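You operate a simulated robot arm through the tools that you are given. There is no shell and no other tool.

Carry out the task below with a simulated robot arm. There is one attempt and no reset: what you move stays moved.

## Task
Switch the small gold arc off and pull its three plugs.
Fine: the arc on the long bench; green button, then the white rail off, then the plugs; white into the cream holder, teal on the mat by the grey tray, blue on the mat by the grey block.

The check looks at the end state, three seconds after you hand in, the way a careful person would. Anything else that was tipped, shoved, dropped, spilled or broken makes it a failure.

## Robot
A 7-joint arm with a three-finger gripper, fixed in place. Base frame: the origin is at the foot of the arm, x ahead of it, y to its left, z up. Readings come in cm, rad, newtons and seconds.
With the tool pointing down near the work surface it reaches from about 50 to 94 cm from the base axis. Its first joint turns from -2.897 to 2.897 rad. Payload 2.69 kg.
The tool frame sits at the grasp point between the pads (the TCP): z along the fingers, y along the line on which they close. The tips reach 2.9 cm beyond it. The gripper opens to 12 cm. The gripper's body begins 7.8 cm behind the TCP.
Orientation is that of the tool frame in the base frame, as a unit quaternion [x, y, z, w]. With the fingers straight down and closing along the base's y, the tool's x points along the base's -x, its y along +y and its z along -z.

## Interface
- The arm moves only by the tool send_rows. Its argument "targets" is a list of rows, each a list of 7 numbers: the shift along the base's x, y, z in units of 150 mm (1.0 is 150 mm), then the turn, a rotation vector about the base's x, y, z in units of 180 degrees (1.0 is 180 degrees), then the finger opening in cm, from 0 to 12. In form: [[x, y, z, ax, ay, az, hand], ...]. A call has 1 to 20 rows; each row is the pose to reach, as a shift and turn from the pose commanded when the call began. A call with a number of a shift or a turn outside -1 to 1 is refused whole. Each row takes 0.2 s and may step no farther than 5 cm and 0.15 rad from the row before; otherwise, or with a gripper value out of range, the whole call is refused. Where a pose cannot be reached the arm comes as near as it can. A force on the tool above 40 N (or 10 N above the force at the start of the call, whichever is more), or a blocked arm, ends the call early, and 0.2 s more pass. The fingers move at their own pace and stop on an object; they squeeze with about 23 N. The grip force told is the motor's: it shows also when the fingers shut on nothing. Time passes only in rows, and 0.2 s behind the last, so rows that repeat a pose let the fingers close. It gives the time, the measured TCP pose, the force on the tool (base axes), the opening and the grip force at its end, in the units of the frame above (readings bear some noise), with the torque about the TCP (base axes, N m) and any sound that the robot's microphone picked up.
- Cameras (640 x 400 px; columns grow to the right, rows downward): "scene" is fixed at [21.83, -48.43, 133.59]; the picture's right is [0.63, -0.77, 0.00], its down [-0.33, -0.27, -0.90] and it looks along [0.70, 0.57, -0.43] (base axes); focal length 341 px, centre (320, 200). "wrist" rides on the gripper at [6.3, 0, -10.4] in the tool frame; the picture's right is [0.00, 1.00, 0.00], its down [-0.83, 0.00, -0.56] and it looks along [-0.56, 0.00, 0.83] (tool axes); focal length 275 px, centre (320, 200). There is no depth. A picture from a camera that has moved, and an enlarged one, comes with that camera's place and axes in the base frame and with its lens. The place of the scene camera against the robot may be out by one fixed shift of up to 1.8 cm in any direction.
- capture(camera): a new picture of that camera. The clock stands still meanwhile.
- lift_body(by): slides the trunk up (or, below 0, down) by that many cm; the arm rides with it, the base frame stays. It gives what a move gives, with no picture.
- enlarge(camera, box): a new picture of the part [left, top, right, bottom] of that camera's present view, enlarged. The clock stands still meanwhile.
- finish_job(): hands the job in; it is judged then, once.

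Places have to be worked out from the pictures, the camera data and where the tool is seen. Open the gripper and draw the arm clear of the work before you hand the job in, unless the task says otherwise.

The tools are called after "Call:" by a JSON object that holds its "api" and its "payload". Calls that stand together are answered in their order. send_rows: Moves the arm, as the interface text tells. Its arguments: {"type":"object","properties":{"targets":{"type":"array","items":{"type":"array","items":{"type":"number"}}}},"required":["targets"]} The other tools are called the same way: lift_body (by) slides the trunk up or down; capture (camera) takes a picture; enlarge (camera, box) takes an enlarged picture of a part of a camera's view; finish_job () hands the job in.

At the start:

```text
time: 0.0
position: [48.23, 23.56, 111.64]
orientation: [-0.001, 1.0, 0.0, 0.0]
wrist_force: [-0.8, 0.6, -0.3]
wrist_torque: [0.03, -0.01, 0.0]
width: 11.99
grasp_force: 0.1
trunk travel left (down, up): [-57.5, 3.8]
```

scene: 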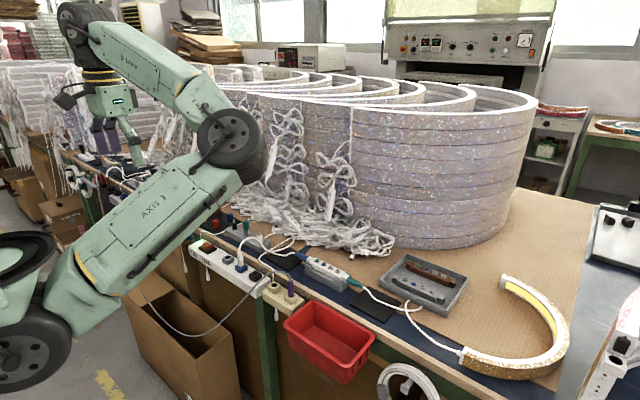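
wrist: 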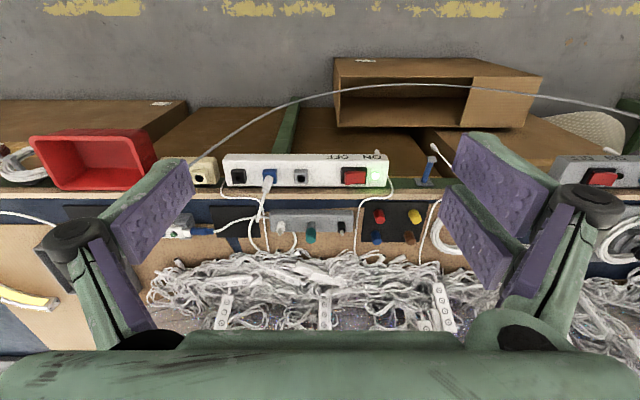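

I'll begin by looking closely at the bench in both cameras to identify the arc, the white rail, plugs, and holders.

Call:
{"api": "enlarge", "payload": {"camera": "scene", "box": [180, 200, 400, 340]}}

Call:
{"api": "enlarge", "payload": {"camera": "scene", "box": [320, 220, 600, 395]}}

Call:
{"api": "enlarge", "payload": {"camera": "wrist", "box": [180, 130, 460, 270]}}

Call:
{"api": "enlarge", "payload": {"camera": "wrist", "box": [0, 130, 280, 340]}}

```text
2.86 times, centred on (290, 270) of scene
camera zoom: at [21.83, -48.43, 133.59], right [0.63, -0.77, 0.0], down [-0.33, -0.27, -0.9], along [0.7, 0.57, -0.43], focal length 974 px, centre (406, 0)
```

zoom: 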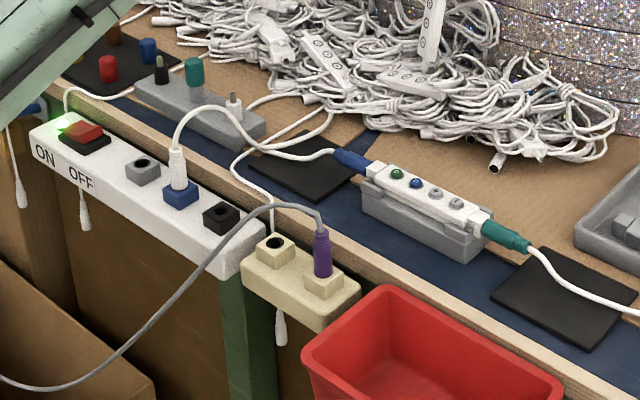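

```text
2.29 times, centred on (460, 308) of scene
camera zoom: at [21.83, -48.43, 133.59], right [0.63, -0.77, 0.0], down [-0.33, -0.27, -0.9], along [0.7, 0.57, -0.43], focal length 779 px, centre (0, -46)
```

zoom: 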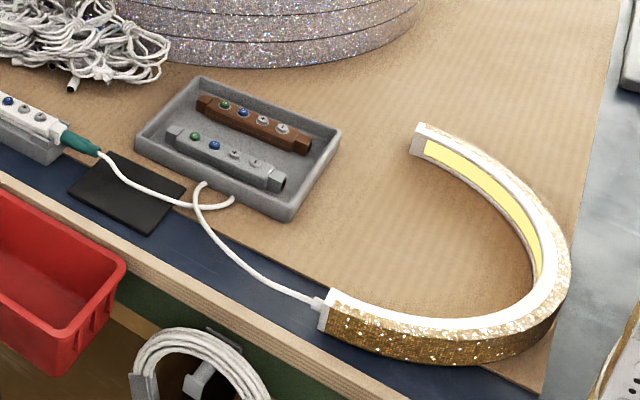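

```text
2.29 times, centred on (320, 200) of wrist
camera zoom: at [41.95, 23.52, 122.14], right [0.0, 1.0, 0.0], down [0.83, 0.0, 0.56], along [0.56, 0.0, -0.83], focal length 629 px, centre (320, 200)
```

zoom: 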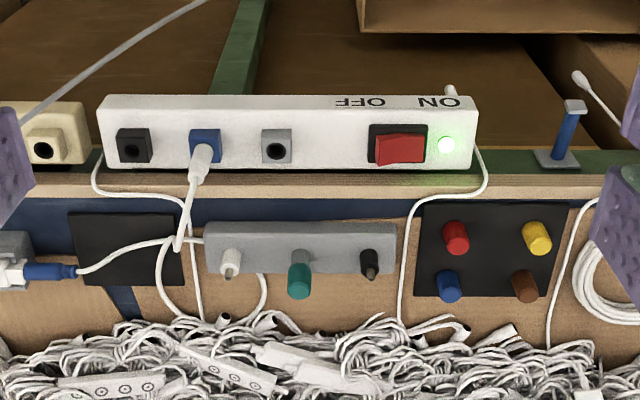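

```text
1.90 times, centred on (140, 235) of wrist
camera zoom: at [41.95, 23.52, 122.14], right [0.0, 1.0, 0.0], down [0.83, 0.0, 0.56], along [0.56, 0.0, -0.83], focal length 524 px, centre (663, 133)
```

zoom: 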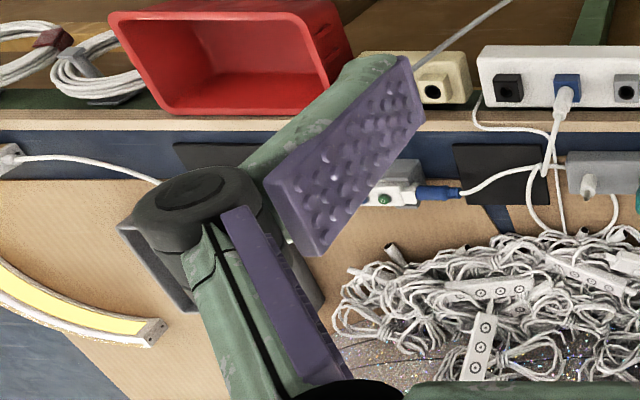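

The rail's LED triangulates to about [66, 33, 78.7], so the bench is about z≈75. The controller (white box with green button) lies near x≈79, y≈-6. I'll move to a closer vantage point over the rail to measure it, staying well above everything.

Call:
{"api": "send_rows", "payload": {"targets": [[0.2, 0, -0.2, 0, 0, 0, 12], [0.4, 0, -0.4, 0, 0, 0, 12], [0.6, 0, -0.6, 0, 0, 0, 12], [0.7, 0, -0.8, 0, 0, 0, 12]]}}

Call:
{"api": "capture", "payload": {"camera": "wrist"}}

Call:
{"api": "capture", "payload": {"camera": "scene"}}

```text
time: 1.0
position: [58.92, 23.89, 99.77]
orientation: [0.0, 1.0, 0.0, 0.0]
wrist_force: [0.7, 0.4, -0.2]
wrist_torque: [-0.04, 0.02, 0.02]
width: 11.98
grasp_force: 0.1
trunk travel left (down, up): [-57.5, 3.8]
```

```text
taken
camera wrist: at [52.66, 23.74, 110.2], right [0.0, 1.0, 0.0], down [0.83, 0.0, 0.56], along [0.56, 0.0, -0.83], focal length 275 px, centre (320, 200)
```

wrist: 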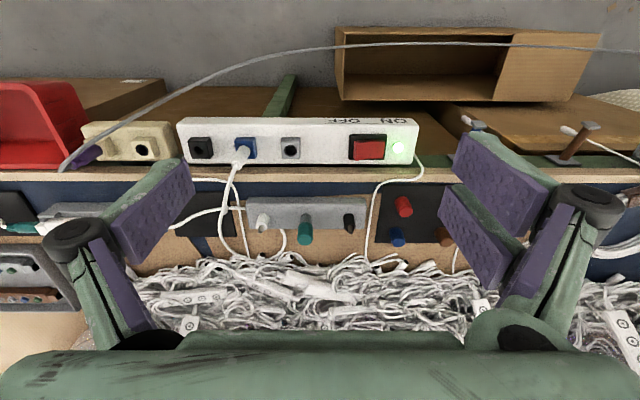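

```text
taken
```

scene: 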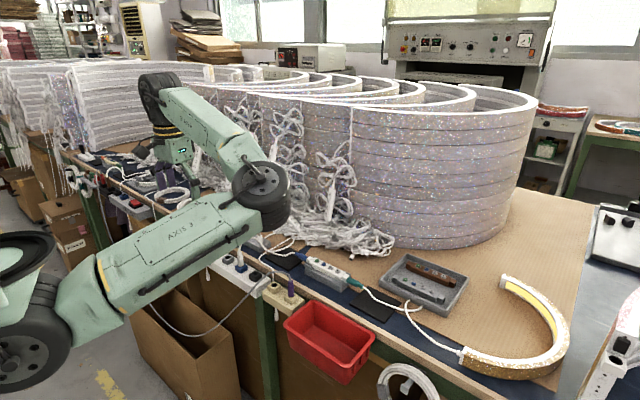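

The view is clear and consistent. Now I'll travel at this height toward the controller (y decreasing) to measure the green button and the plugs on it.

Call:
{"api": "send_rows", "payload": {"targets": [[0.1, -0.3, 0, 0, 0, 0, 12], [0.2, -0.6, 0, 0, 0, 0, 12], [0.3, -0.9, 0, 0, 0, 0, 12], [0.35, -1.0, 0, 0, 0, 0, 12]]}}

Call:
{"api": "send_rows", "payload": {"targets": [[0.1, -0.3, 0, 0, 0, 0, 12], [0.2, -0.6, 0, 0, 0, 0, 12], [0.3, -0.85, 0, 0, 0, 0, 12], [0.3, -0.9, 0, 0, 0, 0, 12]]}}

Call:
{"api": "capture", "payload": {"camera": "wrist"}}

Call:
{"api": "capture", "payload": {"camera": "scene"}}

```text
time: 2.0
position: [63.92, 8.63, 99.73]
orientation: [0.0, 1.0, 0.0, -0.001]
wrist_force: [1.1, 0.0, 0.3]
wrist_torque: [0.03, 0.01, 0.01]
width: 11.99
grasp_force: 0.1
trunk travel left (down, up): [-57.5, 3.8]
```

```text
time: 3.0
position: [68.24, -5.14, 99.58]
orientation: [0.001, 1.0, 0.0, -0.001]
wrist_force: [1.0, 1.8, 0.1]
wrist_torque: [0.0, -0.03, 0.02]
width: 12.02
grasp_force: 0.0
trunk travel left (down, up): [-57.5, 3.8]
```

```text
taken
camera wrist: at [62.15, -5.15, 110.09], right [0.0, 1.0, 0.0], down [0.83, 0.0, 0.56], along [0.56, 0.0, -0.83], focal length 275 px, centre (320, 200)
```

wrist: 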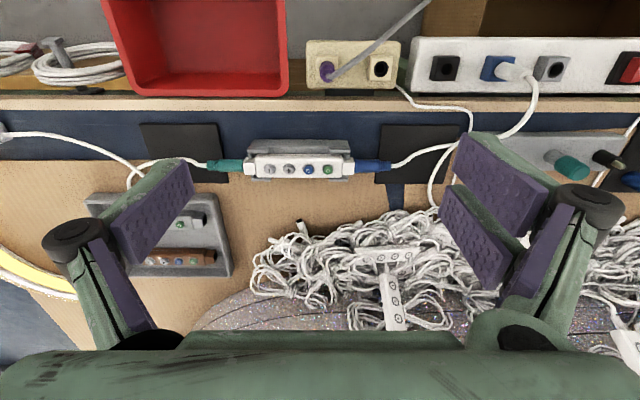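

```text
taken
```

scene: 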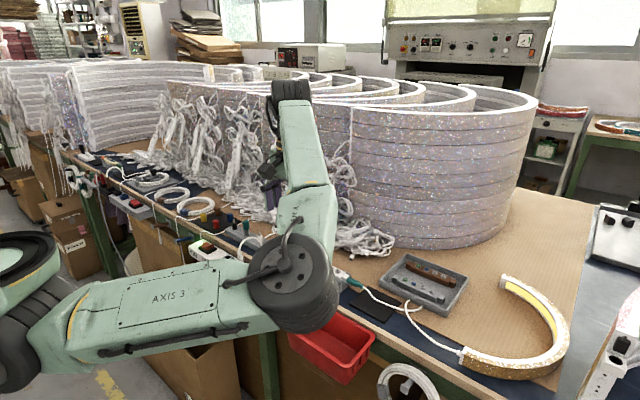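

The controller and its plugs are now centred in view; I'll enlarge it to measure buttons, plugs, the cream holder and mats.

Call:
{"api": "enlarge", "payload": {"camera": "wrist", "box": [180, 110, 440, 220]}}

Call:
{"api": "enlarge", "payload": {"camera": "wrist", "box": [290, 20, 640, 200]}}

Call:
{"api": "enlarge", "payload": {"camera": "scene", "box": [460, 260, 600, 390]}}

```text
2.46 times, centred on (310, 165) of wrist
camera zoom: at [62.15, -5.15, 110.09], right [0.0, 1.0, 0.0], down [0.83, 0.0, 0.56], along [0.56, 0.0, -0.83], focal length 678 px, centre (345, 286)
```

zoom: 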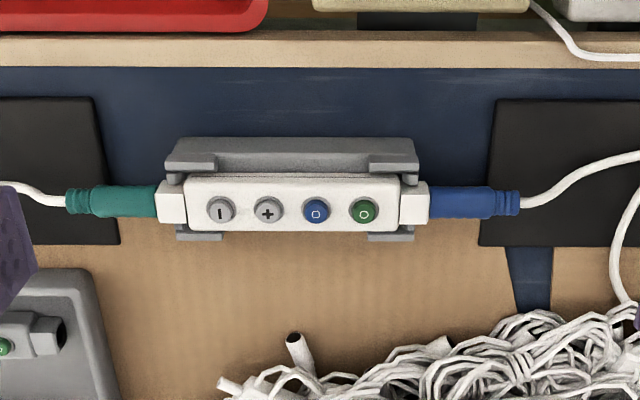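

```text
1.83 times, centred on (465, 110) of wrist
camera zoom: at [62.15, -5.15, 110.09], right [0.0, 1.0, 0.0], down [0.83, 0.0, 0.56], along [0.56, 0.0, -0.83], focal length 503 px, centre (55, 365)
```

zoom: 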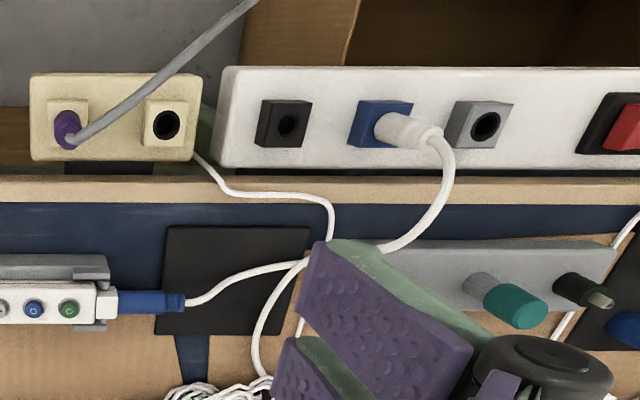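

```text
3.08 times, centred on (530, 325) of scene
camera zoom: at [21.83, -48.43, 133.59], right [0.63, -0.77, 0.0], down [-0.33, -0.27, -0.9], along [0.7, 0.57, -0.43], focal length 1049 px, centre (-326, -185)
```

zoom: 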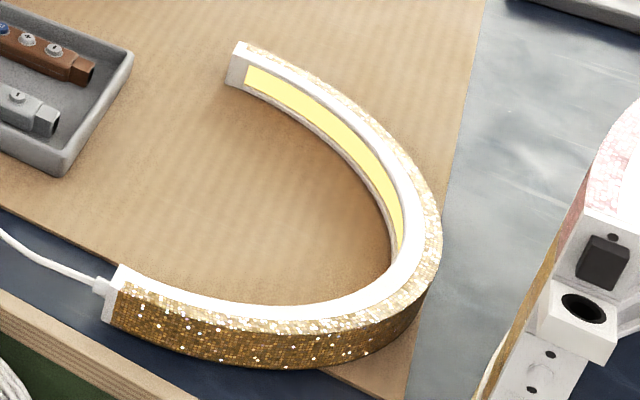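

Triangulating across two wrist views: green button ≈ [76.6, -4.3, 82.5], bench/mat surface z≈78.4, blue plug ≈ [76.6, 0.2, 81.5]. I'll close the fingers and go to a hover about 4.5 cm over the green button to check alignment.

Call:
{"api": "send_rows", "payload": {"targets": [[0.13, 0.04, -0.05, 0, 0, 0, 0], [0.27, 0.043, -0.1, 0, 0, 0, 0], [0.4, 0.043, -0.2, 0, 0, 0, 0], [0.54, 0.043, -0.3, 0, 0, 0, 0], [0.54, 0.043, -0.4, 0, 0, 0, 0], [0.54, 0.043, -0.5, 0, 0, 0, 0], [0.54, 0.043, -0.6, 0, 0, 0, 0], [0.54, 0.043, -0.64, 0, 0, 0, 0]]}}

Call:
{"api": "capture", "payload": {"camera": "wrist"}}

Call:
{"api": "capture", "payload": {"camera": "scene"}}

```text
time: 4.8
position: [76.47, -4.4, 89.98]
orientation: [0.001, 1.0, 0.0, 0.0]
wrist_force: [0.2, 0.5, 0.2]
wrist_torque: [0.04, 0.02, -0.03]
width: 0.0
grasp_force: 16.7
trunk travel left (down, up): [-57.5, 3.8]
```

```text
taken
camera wrist: at [70.3, -4.39, 100.54], right [0.0, 1.0, 0.0], down [0.83, 0.0, 0.56], along [0.56, 0.0, -0.83], focal length 275 px, centre (320, 200)
```

wrist: 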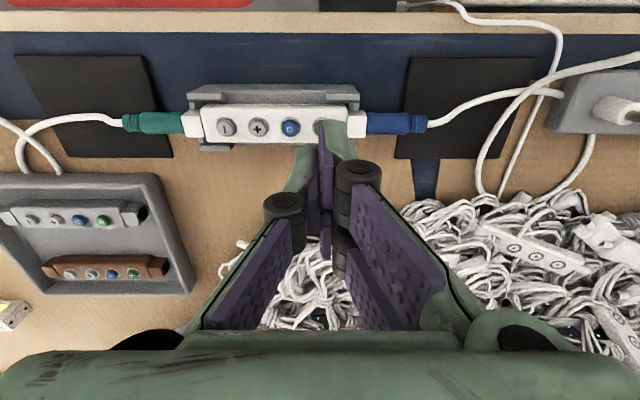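

```text
taken
```

scene: 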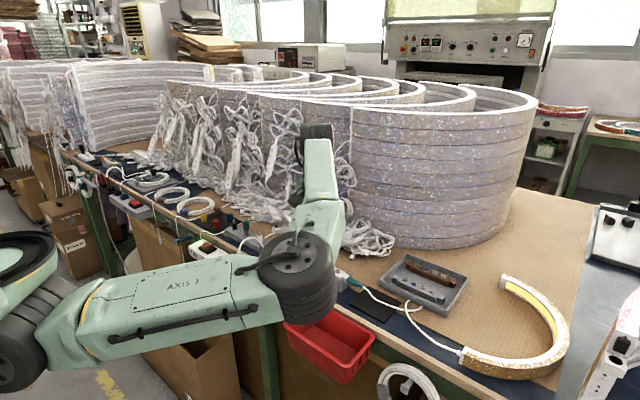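

Fingers are closed and the tips hide the green button nearly; enlarging to check the alignment.

Call:
{"api": "enlarge", "payload": {"camera": "wrist", "box": [170, 70, 450, 210]}}

```text
2.29 times, centred on (310, 140) of wrist
camera zoom: at [70.3, -4.39, 100.54], right [0.0, 1.0, 0.0], down [0.83, 0.0, 0.56], along [0.56, 0.0, -0.83], focal length 629 px, centre (343, 337)
```

zoom: 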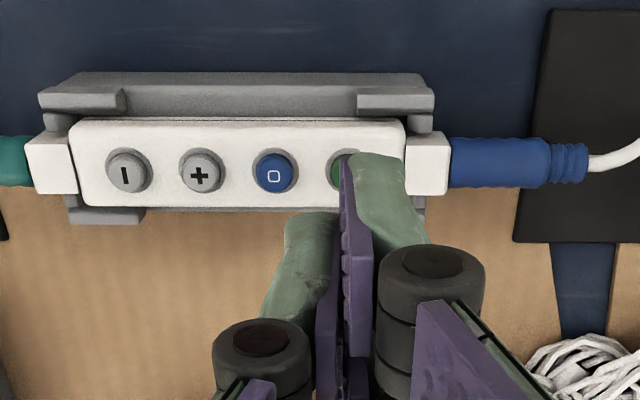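

The two fingers look offset from each other in the picture, so I need to understand which tip touches first. I'll back up a little and open to 5 cm to look at the finger shapes.

Call:
{"api": "send_rows", "payload": {"targets": [[0, 0, 0.2, 0, 0, 0, 3], [0, 0, 0.4, 0, 0, 0, 5], [0, 0, 0.4, 0, 0, 0, 5], [0, 0, 0.4, 0, 0, 0, 5]]}}

Call:
{"api": "enlarge", "payload": {"camera": "wrist", "box": [140, 80, 500, 400]}}

Call:
{"api": "enlarge", "payload": {"camera": "scene", "box": [250, 100, 420, 300]}}

```text
time: 5.8
position: [76.48, -4.19, 96.11]
orientation: [0.0, 1.0, 0.0, 0.0]
wrist_force: [0.6, -0.5, 0.0]
wrist_torque: [-0.01, 0.04, 0.0]
width: 5.0
grasp_force: 0.0
trunk travel left (down, up): [-57.5, 3.8]
```

```text
1.25 times, centred on (320, 240) of wrist
camera zoom: at [70.34, -4.22, 106.6], right [0.0, 1.0, 0.0], down [0.83, 0.0, 0.56], along [0.56, 0.0, -0.83], focal length 344 px, centre (320, 150)
```

zoom: 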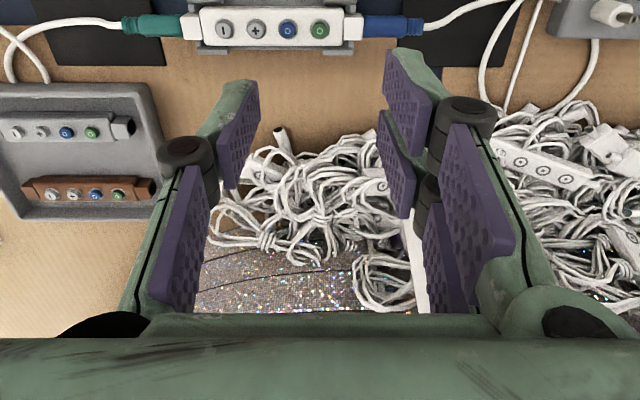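

```text
2.00 times, centred on (335, 200) of scene
camera zoom: at [21.83, -48.43, 133.59], right [0.63, -0.77, 0.0], down [-0.33, -0.27, -0.9], along [0.7, 0.57, -0.43], focal length 682 px, centre (290, 200)
```

zoom: 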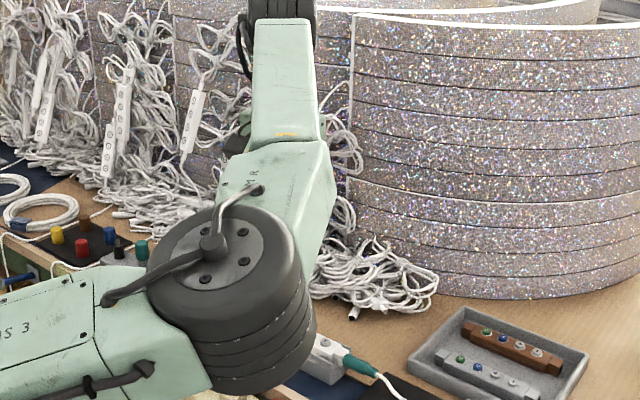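

The right-hand side shows two digits straddling, the left one digit in the centre; closed, they meet on the tool axis. I'll close again, shift ~0.4 cm in +y so the centre digit sits over the green button, and hover with the tips ~1 cm above it.

Call:
{"api": "send_rows", "payload": {"targets": [[0, 0.03, 0, 0, 0, 0, 0], [0, 0.03, 0, 0, 0, 0, 0], [0, 0.03, -0.2, 0, 0, 0, 0], [0, 0.03, -0.4, 0, 0, 0, 0], [0, 0.03, -0.55, 0, 0, 0, 0], [0, 0.03, -0.6, 0, 0, 0, 0]]}}

Call:
{"api": "enlarge", "payload": {"camera": "wrist", "box": [200, 30, 480, 200]}}

```text
time: 7.2
position: [76.67, -3.92, 86.96]
orientation: [0.0, 1.0, -0.001, 0.0]
wrist_force: [-0.4, -0.4, 0.1]
wrist_torque: [0.0, 0.02, 0.0]
width: 0.0
grasp_force: 23.1
trunk travel left (down, up): [-57.5, 3.8]
```

```text
2.29 times, centred on (340, 115) of wrist
camera zoom: at [70.4, -3.89, 97.52], right [0.0, 1.0, 0.0], down [0.83, 0.0, 0.56], along [0.56, 0.0, -0.83], focal length 629 px, centre (274, 394)
```

zoom: 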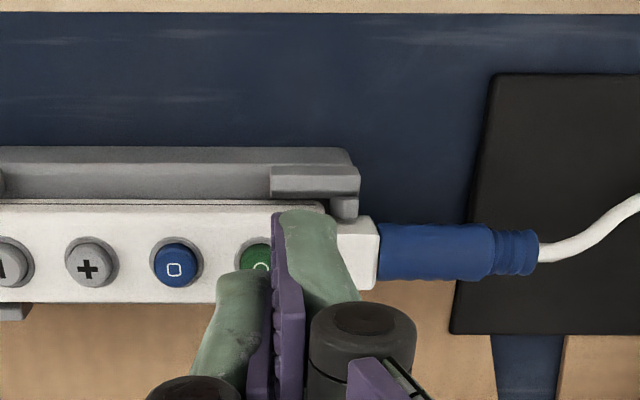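

Alignment looks right: green button is directly beneath the centre digit. Descending slowly in small increments and watching force and sound.

Call:
{"api": "send_rows", "payload": {"targets": [[0, 0, -0.04, 0, 0, 0, 0], [0, 0, -0.08, 0, 0, 0, 0], [0, 0, -0.1, 0, 0, 0, 0], [0, 0, -0.11, 0, 0, 0, 0]]}}

```text
time: 8.2
position: [76.51, -3.87, 85.38]
orientation: [-0.001, 1.0, 0.001, -0.001]
wrist_force: [0.9, 1.3, -0.6]
wrist_torque: [-0.01, 0.0, -0.04]
width: 0.0
grasp_force: 23.1
trunk travel left (down, up): [-57.5, 3.8]
```

No contact yet at tip height ~82.5. Continuing down in 0.15–0.2 cm steps.

Call:
{"api": "send_rows", "payload": {"targets": [[0, 0, -0.012, 0, 0, 0, 0], [0, 0, -0.024, 0, 0, 0, 0]]}}

Call:
{"api": "enlarge", "payload": {"camera": "wrist", "box": [200, 30, 480, 200]}}

```text
time: 8.8
position: [76.59, -4.0, 85.03]
orientation: [-0.001, 1.0, -0.001, -0.001]
wrist_force: [0.8, 0.4, -0.4]
wrist_torque: [-0.02, 0.0, -0.01]
width: 0.01
grasp_force: 22.7
trunk travel left (down, up): [-57.5, 3.8]
```

```text
2.29 times, centred on (340, 115) of wrist
camera zoom: at [70.32, -3.91, 95.52], right [0.0, 1.0, 0.0], down [0.83, 0.0, 0.56], along [0.56, 0.0, -0.83], focal length 629 px, centre (274, 394)
```

zoom: 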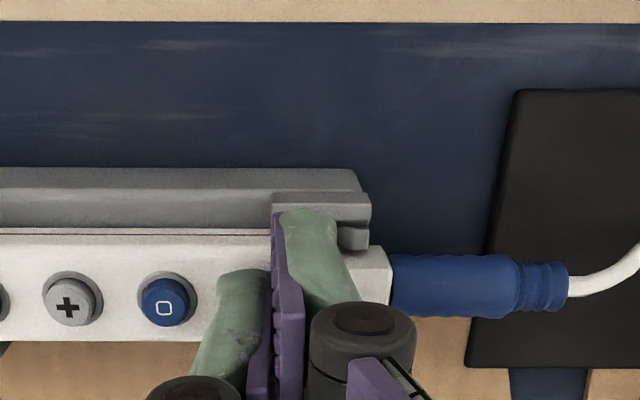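

Nearly touching; pressing on in small steps.

Call:
{"api": "send_rows", "payload": {"targets": [[0, 0, -0.012, 0, 0, 0, 0], [0, 0, -0.02, 0, 0, 0, 0]]}}

```text
time: 9.4
position: [76.49, -3.86, 84.81]
orientation: [0.0, 1.0, -0.001, 0.0]
wrist_force: [-0.6, -0.8, 2.4]
wrist_torque: [-0.02, 0.01, 0.0]
width: 0.6
grasp_force: 23.3
trunk travel left (down, up): [-57.5, 3.8]
heard: click
```

A click was heard with 2.4 N of contact. I'll lift straight up and check whether the arc went dark.

Call:
{"api": "send_rows", "payload": {"targets": [[0, 0, 0.02, 0, 0, 0, 0], [0, 0, 0.2, 0, 0, 0, 0], [0, 0, 0.4, 0, 0, 0, 0]]}}

Call:
{"api": "enlarge", "payload": {"camera": "scene", "box": [340, 220, 600, 390]}}

Call:
{"api": "capture", "payload": {"camera": "wrist"}}

```text
time: 10.2
position: [76.61, -3.98, 90.92]
orientation: [-0.001, 1.0, -0.001, 0.0]
wrist_force: [-0.7, -0.4, 0.6]
wrist_torque: [0.0, 0.04, 0.0]
width: 0.0
grasp_force: 22.9
trunk travel left (down, up): [-57.5, 3.8]
```

```text
2.35 times, centred on (470, 305) of scene
camera zoom: at [21.83, -48.43, 133.59], right [0.63, -0.77, 0.0], down [-0.33, -0.27, -0.9], along [0.7, 0.57, -0.43], focal length 802 px, centre (-33, -47)
```

zoom: 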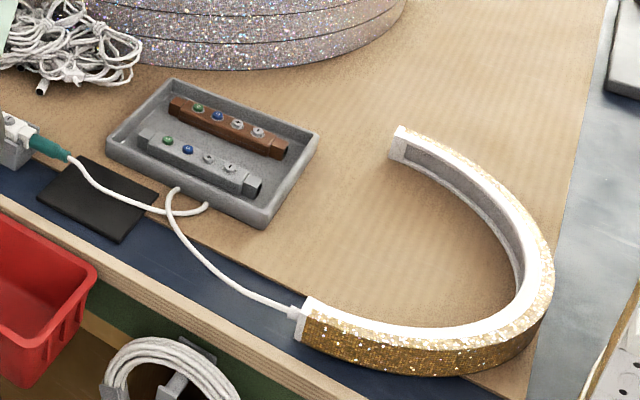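

```text
taken
camera wrist: at [70.27, -4.0, 101.24], right [0.0, 1.0, 0.0], down [0.83, 0.0, 0.56], along [0.56, 0.0, -0.83], focal length 275 px, centre (320, 200)
```

wrist: 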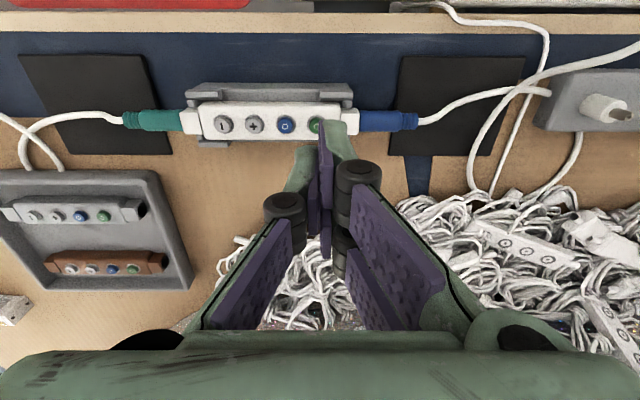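

The arc's light strip is now grey — it's off. Next is the white rail's rocker near y≈31; I'll rise and travel over there well above the cables.

Call:
{"api": "send_rows", "payload": {"targets": [[0, 0, 0.3, 0, 0, 0, 0], [0, 0, 0.6, 0, 0, 0, 0], [-0.2, 0.25, 0.65, 0, 0, 0, 0], [-0.4, 0.5, 0.65, 0, 0, 0, 0], [-0.6, 0.75, 0.65, 0, 0, 0, 0], [-0.7, 1.0, 0.65, 0, 0, 0, 0]]}}

Call:
{"api": "send_rows", "payload": {"targets": [[0, 0.3, 0, 0, 0, 0, 0], [0, 0.6, 0, 0, 0, 0, 0], [0, 0.9, 0, 0, 0, 0, 0], [0, 1.0, 0, 0, 0, 0, 0]]}}

Call:
{"api": "capture", "payload": {"camera": "wrist"}}

Call:
{"api": "capture", "payload": {"camera": "scene"}}

```text
time: 11.6
position: [65.94, 11.31, 100.63]
orientation: [0.002, 1.0, 0.0, 0.001]
wrist_force: [0.4, 0.4, 0.5]
wrist_torque: [-0.02, -0.04, 0.01]
width: 0.01
grasp_force: 22.9
trunk travel left (down, up): [-57.5, 3.8]
```

```text
time: 12.6
position: [66.19, 26.42, 100.49]
orientation: [0.002, 1.0, 0.001, 0.0]
wrist_force: [-0.4, 1.0, -0.4]
wrist_torque: [-0.03, 0.01, 0.01]
width: 0.0
grasp_force: 23.2
trunk travel left (down, up): [-57.5, 3.8]
```

```text
taken
camera wrist: at [60.02, 26.28, 110.95], right [0.0, 1.0, 0.0], down [0.83, 0.0, 0.56], along [0.56, 0.0, -0.83], focal length 275 px, centre (320, 200)
```

wrist: 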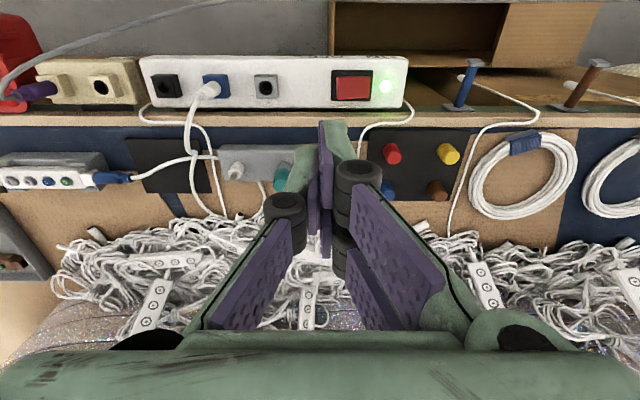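

```text
taken
```

scene: 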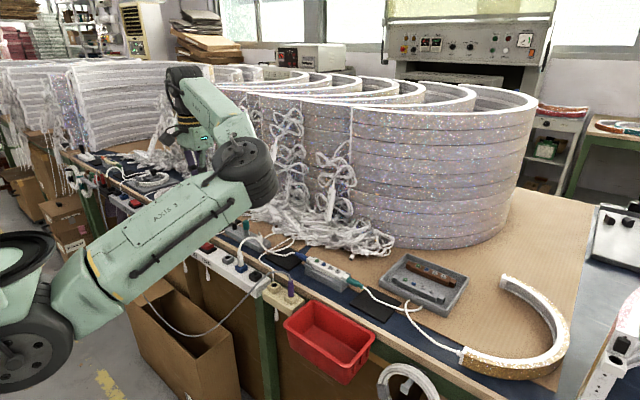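

Rail is in clear view. Enlarging the rocker in both cameras to see which side is down and to measure it.

Call:
{"api": "enlarge", "payload": {"camera": "wrist", "box": [300, 40, 440, 130]}}

Call:
{"api": "enlarge", "payload": {"camera": "scene", "box": [170, 220, 320, 320]}}

Call:
{"api": "enlarge", "payload": {"camera": "wrist", "box": [40, 40, 320, 220]}}

```text
4.44 times, centred on (370, 85) of wrist
camera zoom: at [60.02, 26.28, 110.95], right [0.0, 1.0, 0.0], down [0.83, 0.0, 0.56], along [0.56, 0.0, -0.83], focal length 1224 px, centre (98, 711)
```

zoom: 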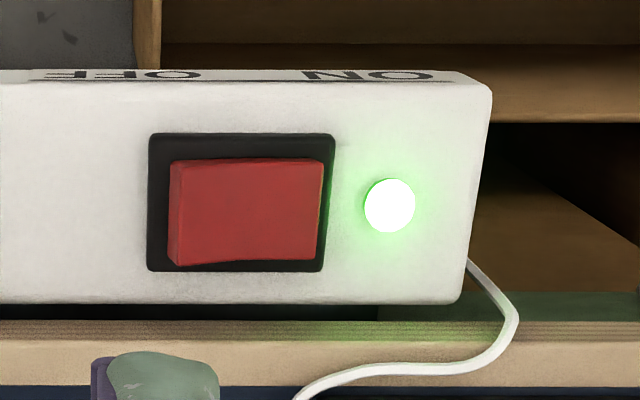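

```text
4.00 times, centred on (245, 270) of scene
camera zoom: at [21.83, -48.43, 133.59], right [0.63, -0.77, 0.0], down [-0.33, -0.27, -0.9], along [0.7, 0.57, -0.43], focal length 1364 px, centre (620, -80)
```

zoom: 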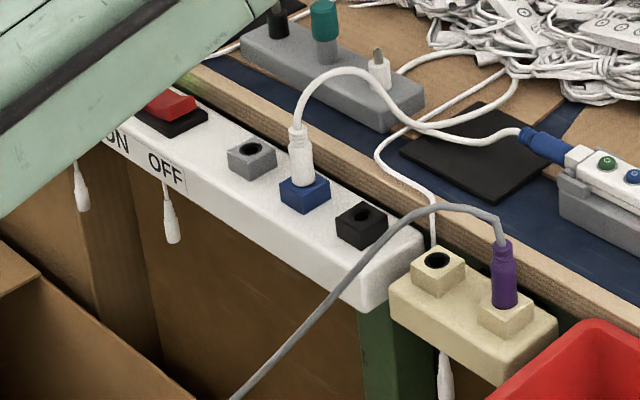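

```text
2.22 times, centred on (180, 130) of wrist
camera zoom: at [60.02, 26.28, 110.95], right [0.0, 1.0, 0.0], down [0.83, 0.0, 0.56], along [0.56, 0.0, -0.83], focal length 612 px, centre (631, 356)
```

zoom: 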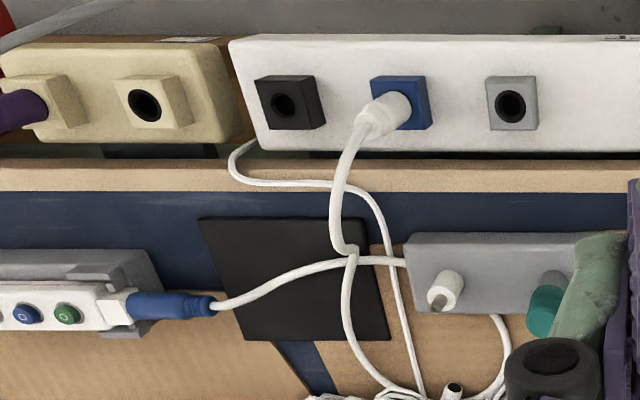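

The rocker's −y half (OFF side) is raised and its ON half is down; I locate the OFF half at ≈[66.6, 28.8, ~78]. I'll move over it and descend to a hover first.

Call:
{"api": "send_rows", "payload": {"targets": [[0.028, 0.17, -0.1, 0, 0, 0, 0], [0.028, 0.17, -0.4, 0, 0, 0, 0], [0.028, 0.17, -0.7, 0, 0, 0, 0], [0.028, 0.17, -0.95, 0, 0, 0, 0], [0.028, 0.17, -1.0, 0, 0, 0, 0]]}}

Call:
{"api": "capture", "payload": {"camera": "wrist"}}

Call:
{"api": "capture", "payload": {"camera": "scene"}}

```text
time: 13.8
position: [66.6, 28.76, 85.54]
orientation: [0.0, 1.0, 0.0, 0.001]
wrist_force: [-0.1, 0.5, 0.0]
wrist_torque: [0.03, -0.01, 0.03]
width: 0.0
grasp_force: 23.2
trunk travel left (down, up): [-57.5, 3.8]
```

```text
taken
camera wrist: at [60.27, 28.72, 95.99], right [0.0, 1.0, 0.0], down [0.83, 0.0, 0.56], along [0.56, 0.0, -0.83], focal length 275 px, centre (320, 200)
```

wrist: 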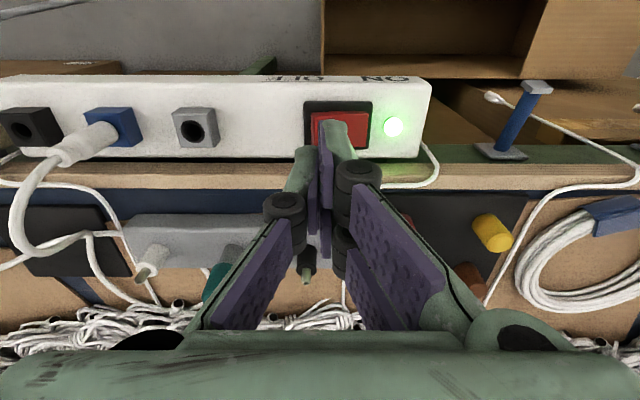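

```text
taken
```

scene: 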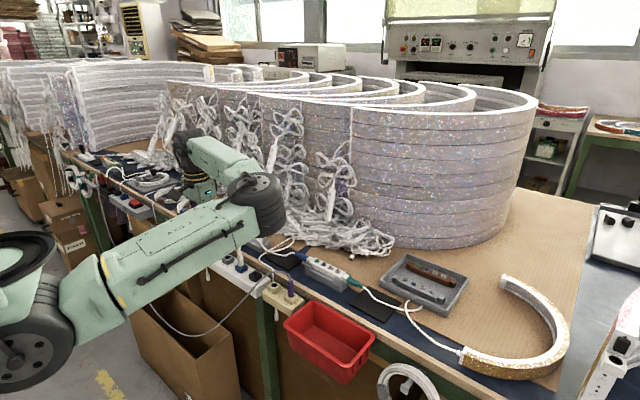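

Before pressing I want to verify the elbow/forearm clearance over the cord and cream holder in the scene view.

Call:
{"api": "enlarge", "payload": {"camera": "scene", "box": [150, 130, 350, 330]}}

Call:
{"api": "enlarge", "payload": {"camera": "wrist", "box": [230, 60, 450, 220]}}

```text
2.00 times, centred on (250, 230) of scene
camera zoom: at [21.83, -48.43, 133.59], right [0.63, -0.77, 0.0], down [-0.33, -0.27, -0.9], along [0.7, 0.57, -0.43], focal length 682 px, centre (460, 140)
```

zoom: 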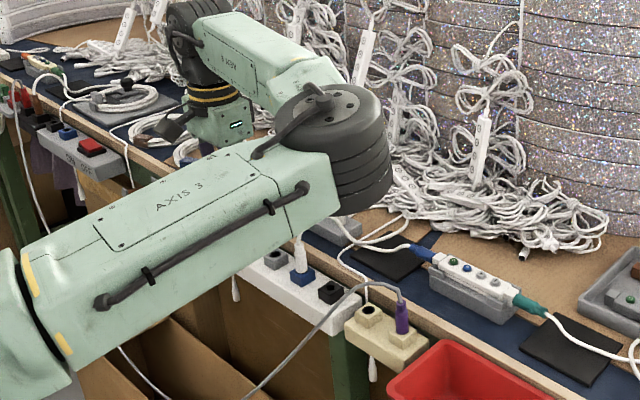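

```text
2.50 times, centred on (340, 140) of wrist
camera zoom: at [60.27, 28.72, 95.99], right [0.0, 1.0, 0.0], down [0.83, 0.0, 0.56], along [0.56, 0.0, -0.83], focal length 688 px, centre (270, 350)
```

zoom: 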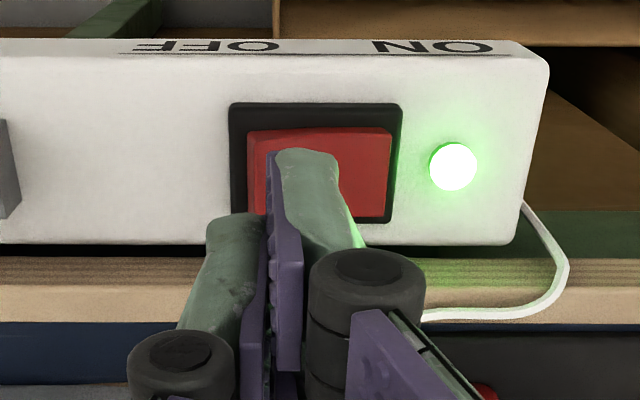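

The geometry (forearm ≈39 cm) puts the elbow around z≈109 with its underside near 103, so there's ample clearance. I'll nudge 0.3 cm in +y and descend toward the raised OFF half.

Call:
{"api": "send_rows", "payload": {"targets": [[0, 0.02, -0.08, 0, 0, 0, 0], [0, 0.02, -0.16, 0, 0, 0, 0], [0, 0.02, -0.22, 0, 0, 0, 0]]}}

Call:
{"api": "send_rows", "payload": {"targets": [[0, 0, -0.015, 0, 0, 0, 0], [0, 0, -0.03, 0, 0, 0, 0], [0, 0, -0.045, 0, 0, 0, 0]]}}

```text
time: 14.6
position: [66.3, 29.09, 82.16]
orientation: [0.0, 1.0, 0.001, 0.0]
wrist_force: [-0.1, 0.0, 0.0]
wrist_torque: [-0.01, -0.01, -0.01]
width: 0.03
grasp_force: 23.5
trunk travel left (down, up): [-57.5, 3.8]
```

```text
time: 15.4
position: [66.46, 28.92, 81.54]
orientation: [0.0, 1.0, 0.0, -0.001]
wrist_force: [0.5, 0.4, 0.4]
wrist_torque: [-0.02, -0.01, 0.01]
width: 0.0
grasp_force: 23.4
trunk travel left (down, up): [-57.5, 3.8]
```

No contact yet (tips at ≈78.6). Continuing in small steps.

Call:
{"api": "send_rows", "payload": {"targets": [[0, 0, -0.015, 0, 0, 0, 0], [0, 0, -0.03, 0, 0, 0, 0]]}}

Call:
{"api": "enlarge", "payload": {"camera": "wrist", "box": [230, 60, 450, 220]}}

```text
time: 16.0
position: [66.53, 28.96, 81.15]
orientation: [0.0, 1.0, 0.0, 0.0]
wrist_force: [-0.3, 0.7, -0.1]
wrist_torque: [0.01, 0.04, 0.0]
width: 0.03
grasp_force: 22.6
trunk travel left (down, up): [-57.5, 3.8]
```

```text
2.50 times, centred on (340, 140) of wrist
camera zoom: at [60.24, 28.93, 91.57], right [0.0, 1.0, 0.0], down [0.83, 0.0, 0.56], along [0.56, 0.0, -0.83], focal length 688 px, centre (270, 350)
```

zoom: 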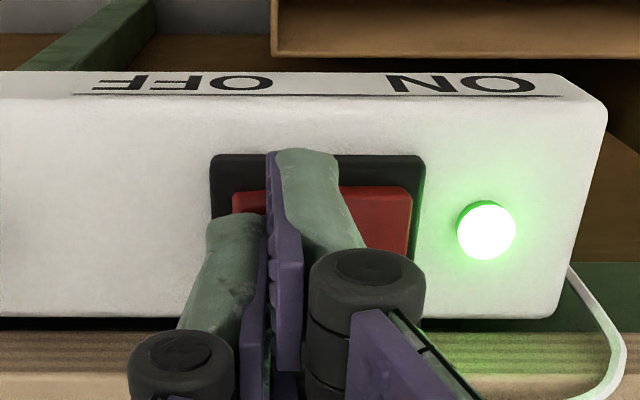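

Still free; well aligned over the OFF half. Continuing downward.

Call:
{"api": "send_rows", "payload": {"targets": [[0, 0, -0.015, 0, 0, 0, 0], [0, 0, -0.03, 0, 0, 0, 0]]}}

Call:
{"api": "send_rows", "payload": {"targets": [[0, 0, -0.015, 0, 0, 0, 0]]}}

```text
time: 16.6
position: [66.45, 28.86, 80.79]
orientation: [0.0, 1.0, -0.001, 0.001]
wrist_force: [0.8, -6.5, 6.1]
wrist_torque: [-0.19, -0.02, 0.03]
width: 0.0
grasp_force: 23.2
trunk travel left (down, up): [-57.5, 3.8]
```

```text
time: 17.0
position: [66.45, 28.76, 80.53]
orientation: [0.002, 1.0, -0.002, 0.001]
wrist_force: [-1.5, -19.4, 11.5]
wrist_torque: [-0.61, 0.05, -0.01]
width: 0.0
grasp_force: 22.8
trunk travel left (down, up): [-57.5, 3.8]
```

There's contact but with a strong sideways (−y) component, so something isn't as I assumed. I'll look before pressing further.

Call:
{"api": "enlarge", "payload": {"camera": "wrist", "box": [230, 60, 450, 220]}}

Call:
{"api": "enlarge", "payload": {"camera": "scene", "box": [150, 130, 350, 330]}}

```text
2.50 times, centred on (340, 140) of wrist
camera zoom: at [60.26, 28.71, 90.97], right [0.0, 1.0, 0.0], down [0.83, 0.0, 0.56], along [0.56, 0.0, -0.83], focal length 688 px, centre (270, 350)
```

zoom: 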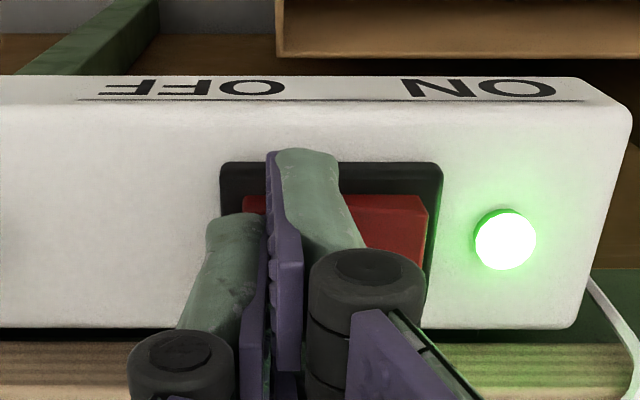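

```text
2.00 times, centred on (250, 230) of scene
camera zoom: at [21.83, -48.43, 133.59], right [0.63, -0.77, 0.0], down [-0.33, -0.27, -0.9], along [0.7, 0.57, -0.43], focal length 682 px, centre (460, 140)
```

zoom: 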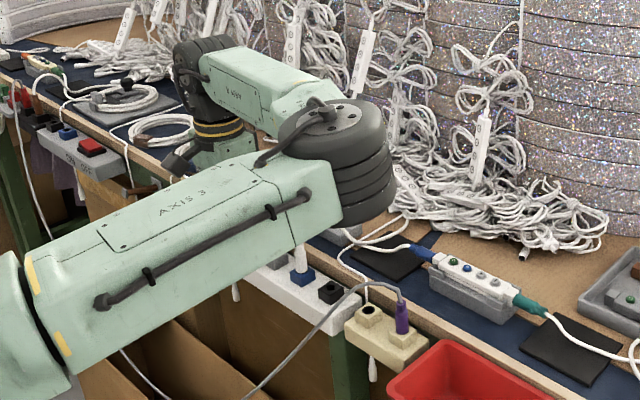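

The force direction (−y and up, ratio ~1.7) matches the radial reaction of a rocker whose corner sticks to the fingertip while I push straight down. I'll follow the rocker's arc: shift −y while going down.

Call:
{"api": "send_rows", "payload": {"targets": [[0, -0.015, 0, 0, 0, 0, 0], [0, -0.025, -0.01, 0, 0, 0, 0], [0, -0.035, -0.025, 0, 0, 0, 0]]}}

```text
time: 17.8
position: [66.37, 28.54, 80.19]
orientation: [-0.001, 1.0, 0.002, 0.001]
wrist_force: [-1.3, 4.0, 6.4]
wrist_torque: [0.14, 0.02, -0.01]
width: 0.0
grasp_force: 28.5
trunk travel left (down, up): [-57.5, 3.8]
```

Side force is relieved and the vertical force is modest. Continuing along the arc.

Call:
{"api": "send_rows", "payload": {"targets": [[0, -0.005, -0.013, 0, 0, 0, 0], [0, -0.01, -0.026, 0, 0, 0, 0]]}}

Call:
{"api": "enlarge", "payload": {"camera": "wrist", "box": [230, 60, 450, 220]}}

```text
time: 18.4
position: [66.39, 28.46, 79.99]
orientation: [0.0, 1.0, 0.004, 0.003]
wrist_force: [-0.9, 13.7, 30.5]
wrist_torque: [0.5, 0.03, -0.01]
width: 0.0
grasp_force: 28.7
trunk travel left (down, up): [-57.5, 3.8]
```

```text
2.50 times, centred on (340, 140) of wrist
camera zoom: at [60.06, 28.39, 90.5], right [-0.01, 1.0, 0.01], down [0.83, 0.0, 0.56], along [0.56, 0.01, -0.83], focal length 688 px, centre (270, 350)
```

zoom: 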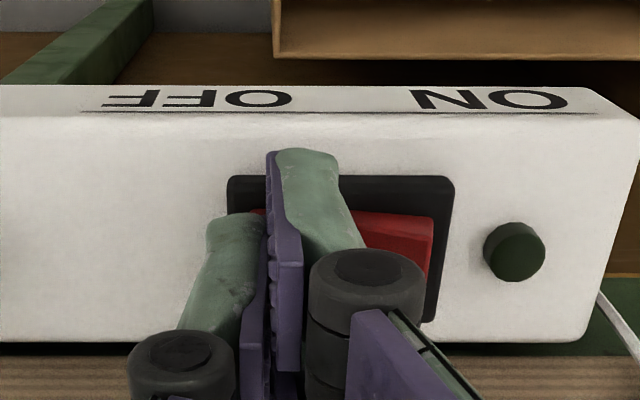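

The LED has gone dark — the rail is off and the rocker bottomed out. Lifting straight up and verifying it stays off.

Call:
{"api": "send_rows", "payload": {"targets": [[0, 0.005, 0.03, 0, 0, 0, 0], [0, 0.005, 0.2, 0, 0, 0, 0], [0, 0.005, 0.45, 0, 0, 0, 0], [0, 0.005, 0.7, 0, 0, 0, 0]]}}

Call:
{"api": "capture", "payload": {"camera": "wrist"}}

Call:
{"api": "capture", "payload": {"camera": "scene"}}

```text
time: 19.4
position: [66.44, 28.27, 90.22]
orientation: [0.0, 1.0, 0.0, 0.0]
wrist_force: [-0.7, -0.3, 0.8]
wrist_torque: [0.0, -0.03, 0.0]
width: 0.0
grasp_force: 28.9
trunk travel left (down, up): [-57.5, 3.8]
```

```text
taken
camera wrist: at [60.18, 28.21, 100.64], right [0.0, 1.0, 0.0], down [0.83, 0.0, 0.56], along [0.56, 0.0, -0.83], focal length 275 px, centre (320, 200)
```

wrist: 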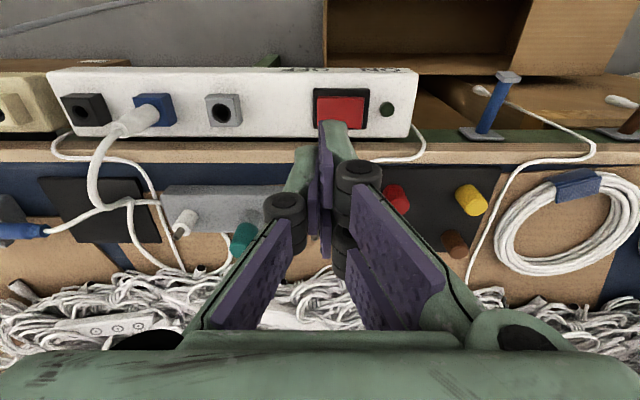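

```text
taken
```

scene: 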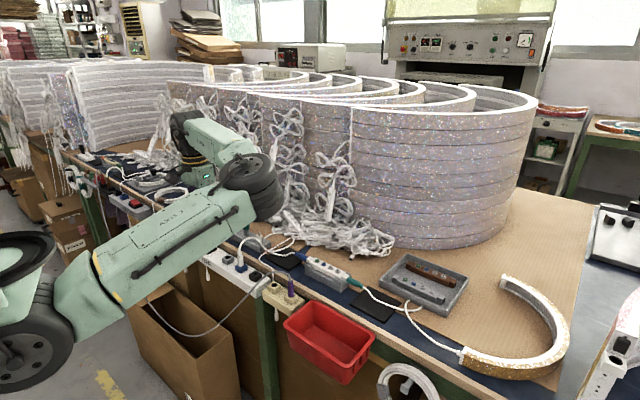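

Rail LED is off and the rocker now sits in the OFF position. Next, the white plug in the blue socket: I estimate it at ≈[66.6, 14.5], body z 78.4–81.7, cord arching toward +x up to z≈86. I'll move above it with the fingers opened to 5 cm.

Call:
{"api": "send_rows", "payload": {"targets": [[0, -0.1, 0.2, 0, 0, 0, 5], [0, -0.4, 0.25, 0, 0, 0, 5], [0, -0.7, 0.25, 0, 0, 0, 5], [0.0, -0.92, 0.25, 0, 0, 0, 5], [0.0, -0.92, 0.25, 0, 0, 0, 5]]}}

Call:
{"api": "capture", "payload": {"camera": "wrist"}}

Call:
{"api": "enlarge", "payload": {"camera": "wrist", "box": [220, 30, 420, 180]}}

Call:
{"api": "enlarge", "payload": {"camera": "scene", "box": [190, 180, 340, 300]}}

```text
time: 20.6
position: [66.4, 14.39, 94.12]
orientation: [0.0, 1.0, 0.0, 0.0]
wrist_force: [0.5, -0.3, -0.1]
wrist_torque: [-0.01, -0.01, 0.02]
width: 5.0
grasp_force: 0.1
trunk travel left (down, up): [-57.5, 3.8]
```

```text
taken
camera wrist: at [60.11, 14.45, 104.44], right [0.0, 1.0, 0.0], down [0.83, 0.0, 0.56], along [0.56, 0.0, -0.83], focal length 275 px, centre (320, 200)
```

wrist: 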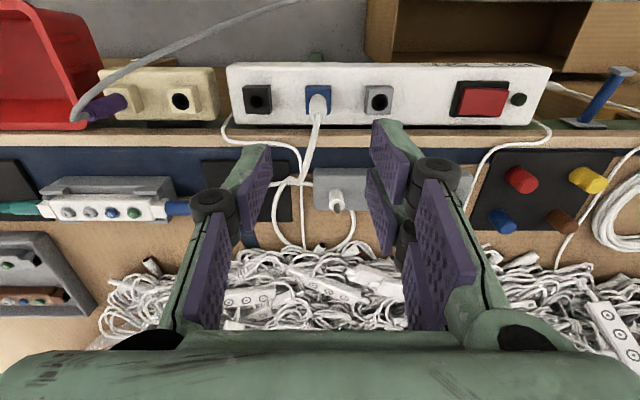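

```text
2.67 times, centred on (320, 105) of wrist
camera zoom: at [60.11, 14.45, 104.44], right [0.0, 1.0, 0.0], down [0.83, 0.0, 0.56], along [0.56, 0.0, -0.83], focal length 734 px, centre (320, 453)
```

zoom: 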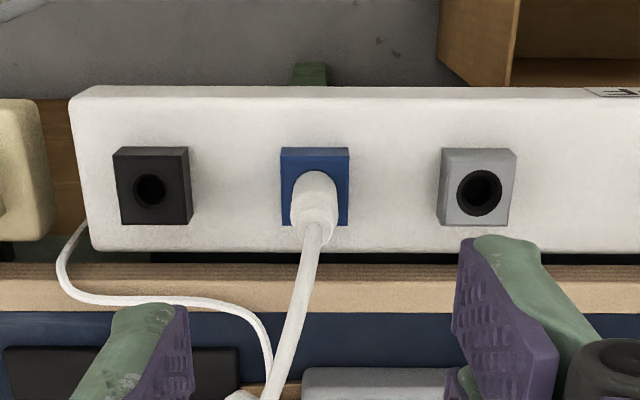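

```text
3.33 times, centred on (265, 240) of scene
camera zoom: at [21.83, -48.43, 133.59], right [0.63, -0.77, 0.0], down [-0.33, -0.27, -0.9], along [0.7, 0.57, -0.43], focal length 1136 px, centre (503, 67)
```

zoom: 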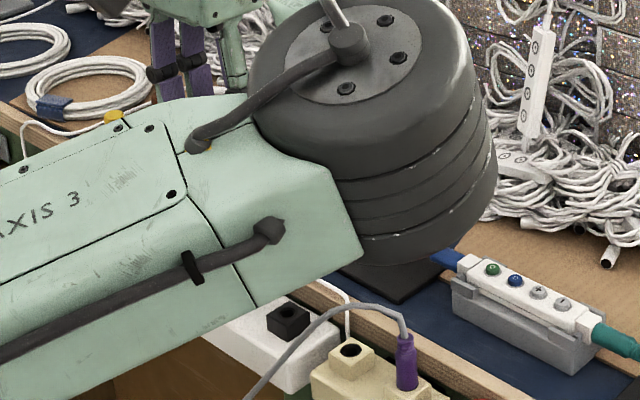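

The plug is centred about 0.2 cm to −y and 0.3 cm to +x of the tool. I'll correct and descend part-way with the fingers straddling it along y.

Call:
{"api": "send_rows", "payload": {"targets": [[0.02, -0.012, -0.2, 0, 0, 0, 5], [0.02, -0.012, -0.4, 0, 0, 0, 5], [0.02, -0.012, -0.55, 0, 0, 0, 5]]}}

Call:
{"api": "capture", "payload": {"camera": "wrist"}}

```text
time: 21.4
position: [66.59, 14.46, 85.55]
orientation: [0.0, 1.0, 0.0, 0.0]
wrist_force: [-0.3, 0.1, -0.5]
wrist_torque: [-0.01, -0.01, -0.02]
width: 5.0
grasp_force: 0.1
trunk travel left (down, up): [-57.5, 3.8]
```

```text
taken
camera wrist: at [60.47, 14.43, 96.07], right [0.0, 1.0, 0.0], down [0.83, 0.0, 0.56], along [0.56, 0.0, -0.83], focal length 275 px, centre (320, 200)
```

wrist: 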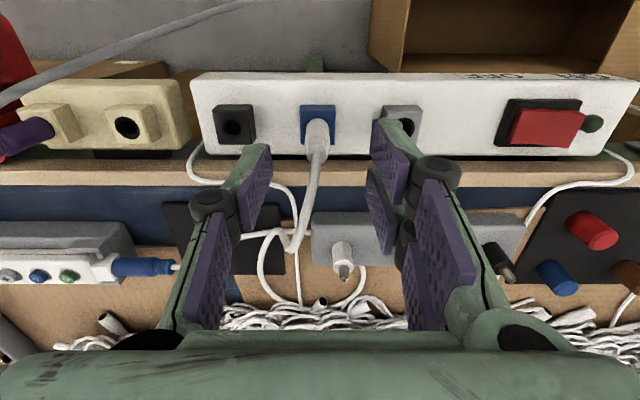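

Plug is centred between the fingers. Descending to grip height (tips just above the socket's top).

Call:
{"api": "send_rows", "payload": {"targets": [[0, 0, -0.1, 0, 0, 0, 5], [0, 0, -0.2, 0, 0, 0, 5], [0, 0, -0.245, 0, 0, 0, 5]]}}

Call:
{"api": "enlarge", "payload": {"camera": "wrist", "box": [200, 60, 440, 240]}}

```text
time: 22.2
position: [66.76, 14.5, 81.93]
orientation: [0.0, 1.0, 0.001, -0.001]
wrist_force: [-0.6, 0.3, 0.4]
wrist_torque: [0.0, 0.01, 0.02]
width: 5.02
grasp_force: 0.0
trunk travel left (down, up): [-57.5, 3.8]
```

```text
2.22 times, centred on (320, 150) of wrist
camera zoom: at [60.51, 14.35, 92.4], right [0.0, 1.0, 0.0], down [0.83, 0.0, 0.56], along [0.56, 0.0, -0.83], focal length 612 px, centre (320, 311)
```

zoom: 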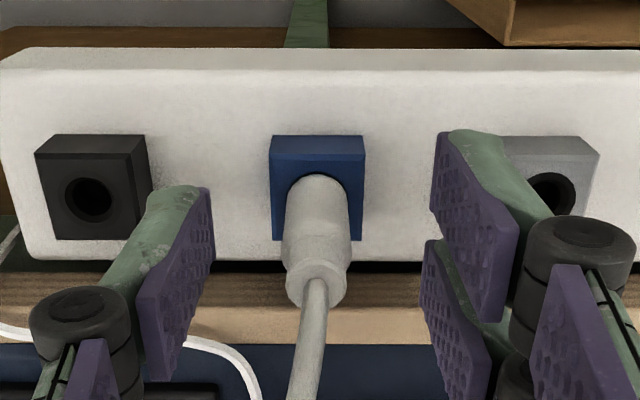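

Well centred, with the pads alongside the plug body. Closing the fingers on it.

Call:
{"api": "send_rows", "payload": {"targets": [[0, 0, 0, 0, 0, 0, 0.5], [0, 0, 0, 0, 0, 0, 0.5], [0, 0, 0, 0, 0, 0, 0.5], [0, 0, 0, 0, 0, 0, 0.5]]}}

Call:
{"api": "enlarge", "payload": {"camera": "wrist", "box": [200, 60, 440, 240]}}

```text
time: 23.2
position: [66.73, 14.18, 81.89]
orientation: [0.001, 1.0, -0.001, -0.001]
wrist_force: [-2.2, -8.7, -2.1]
wrist_torque: [-0.19, 0.04, -0.06]
width: 1.29
grasp_force: 22.8
trunk travel left (down, up): [-57.5, 3.8]
```

```text
2.22 times, centred on (320, 150) of wrist
camera zoom: at [60.53, 14.27, 92.38], right [0.0, 1.0, 0.0], down [0.83, 0.0, 0.56], along [0.56, 0.0, -0.83], focal length 612 px, centre (320, 311)
```

zoom: 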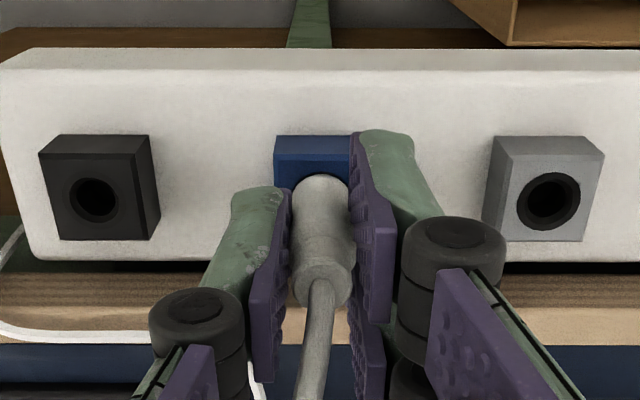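

Gripped (1.29 cm wide) with a slight side load of −8.7 N; I'll relieve that by 0.12 cm in −y and pull the plug straight up slowly.

Call:
{"api": "send_rows", "payload": {"targets": [[0, -0.008, 0, 0, 0, 0, 0.5], [0, -0.008, 0.02, 0, 0, 0, 0.5], [0, -0.008, 0.05, 0, 0, 0, 0.5]]}}

```text
time: 24.0
position: [66.77, 14.29, 82.82]
orientation: [0.001, 1.0, 0.001, -0.001]
wrist_force: [-0.3, 0.2, -0.7]
wrist_torque: [0.0, 0.0, 0.01]
width: 1.26
grasp_force: 23.0
trunk travel left (down, up): [-57.5, 3.8]
```

Low force; checking that the plug came up with the fingers rather than slipping.

Call:
{"api": "enlarge", "payload": {"camera": "wrist", "box": [200, 60, 440, 240]}}

```text
2.22 times, centred on (320, 150) of wrist
camera zoom: at [60.51, 14.26, 93.21], right [0.0, 1.0, 0.0], down [0.83, 0.0, 0.56], along [0.56, 0.0, -0.83], focal length 612 px, centre (320, 311)
```

zoom: 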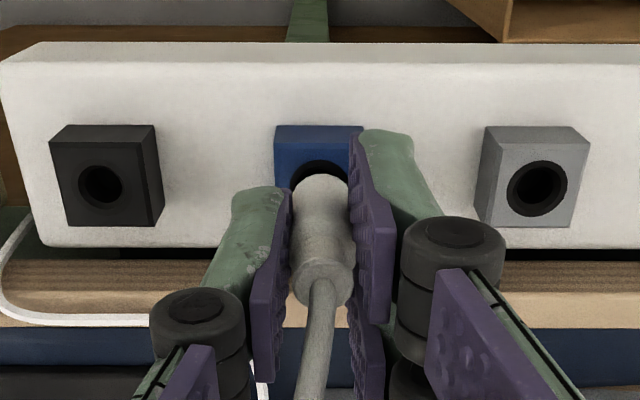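

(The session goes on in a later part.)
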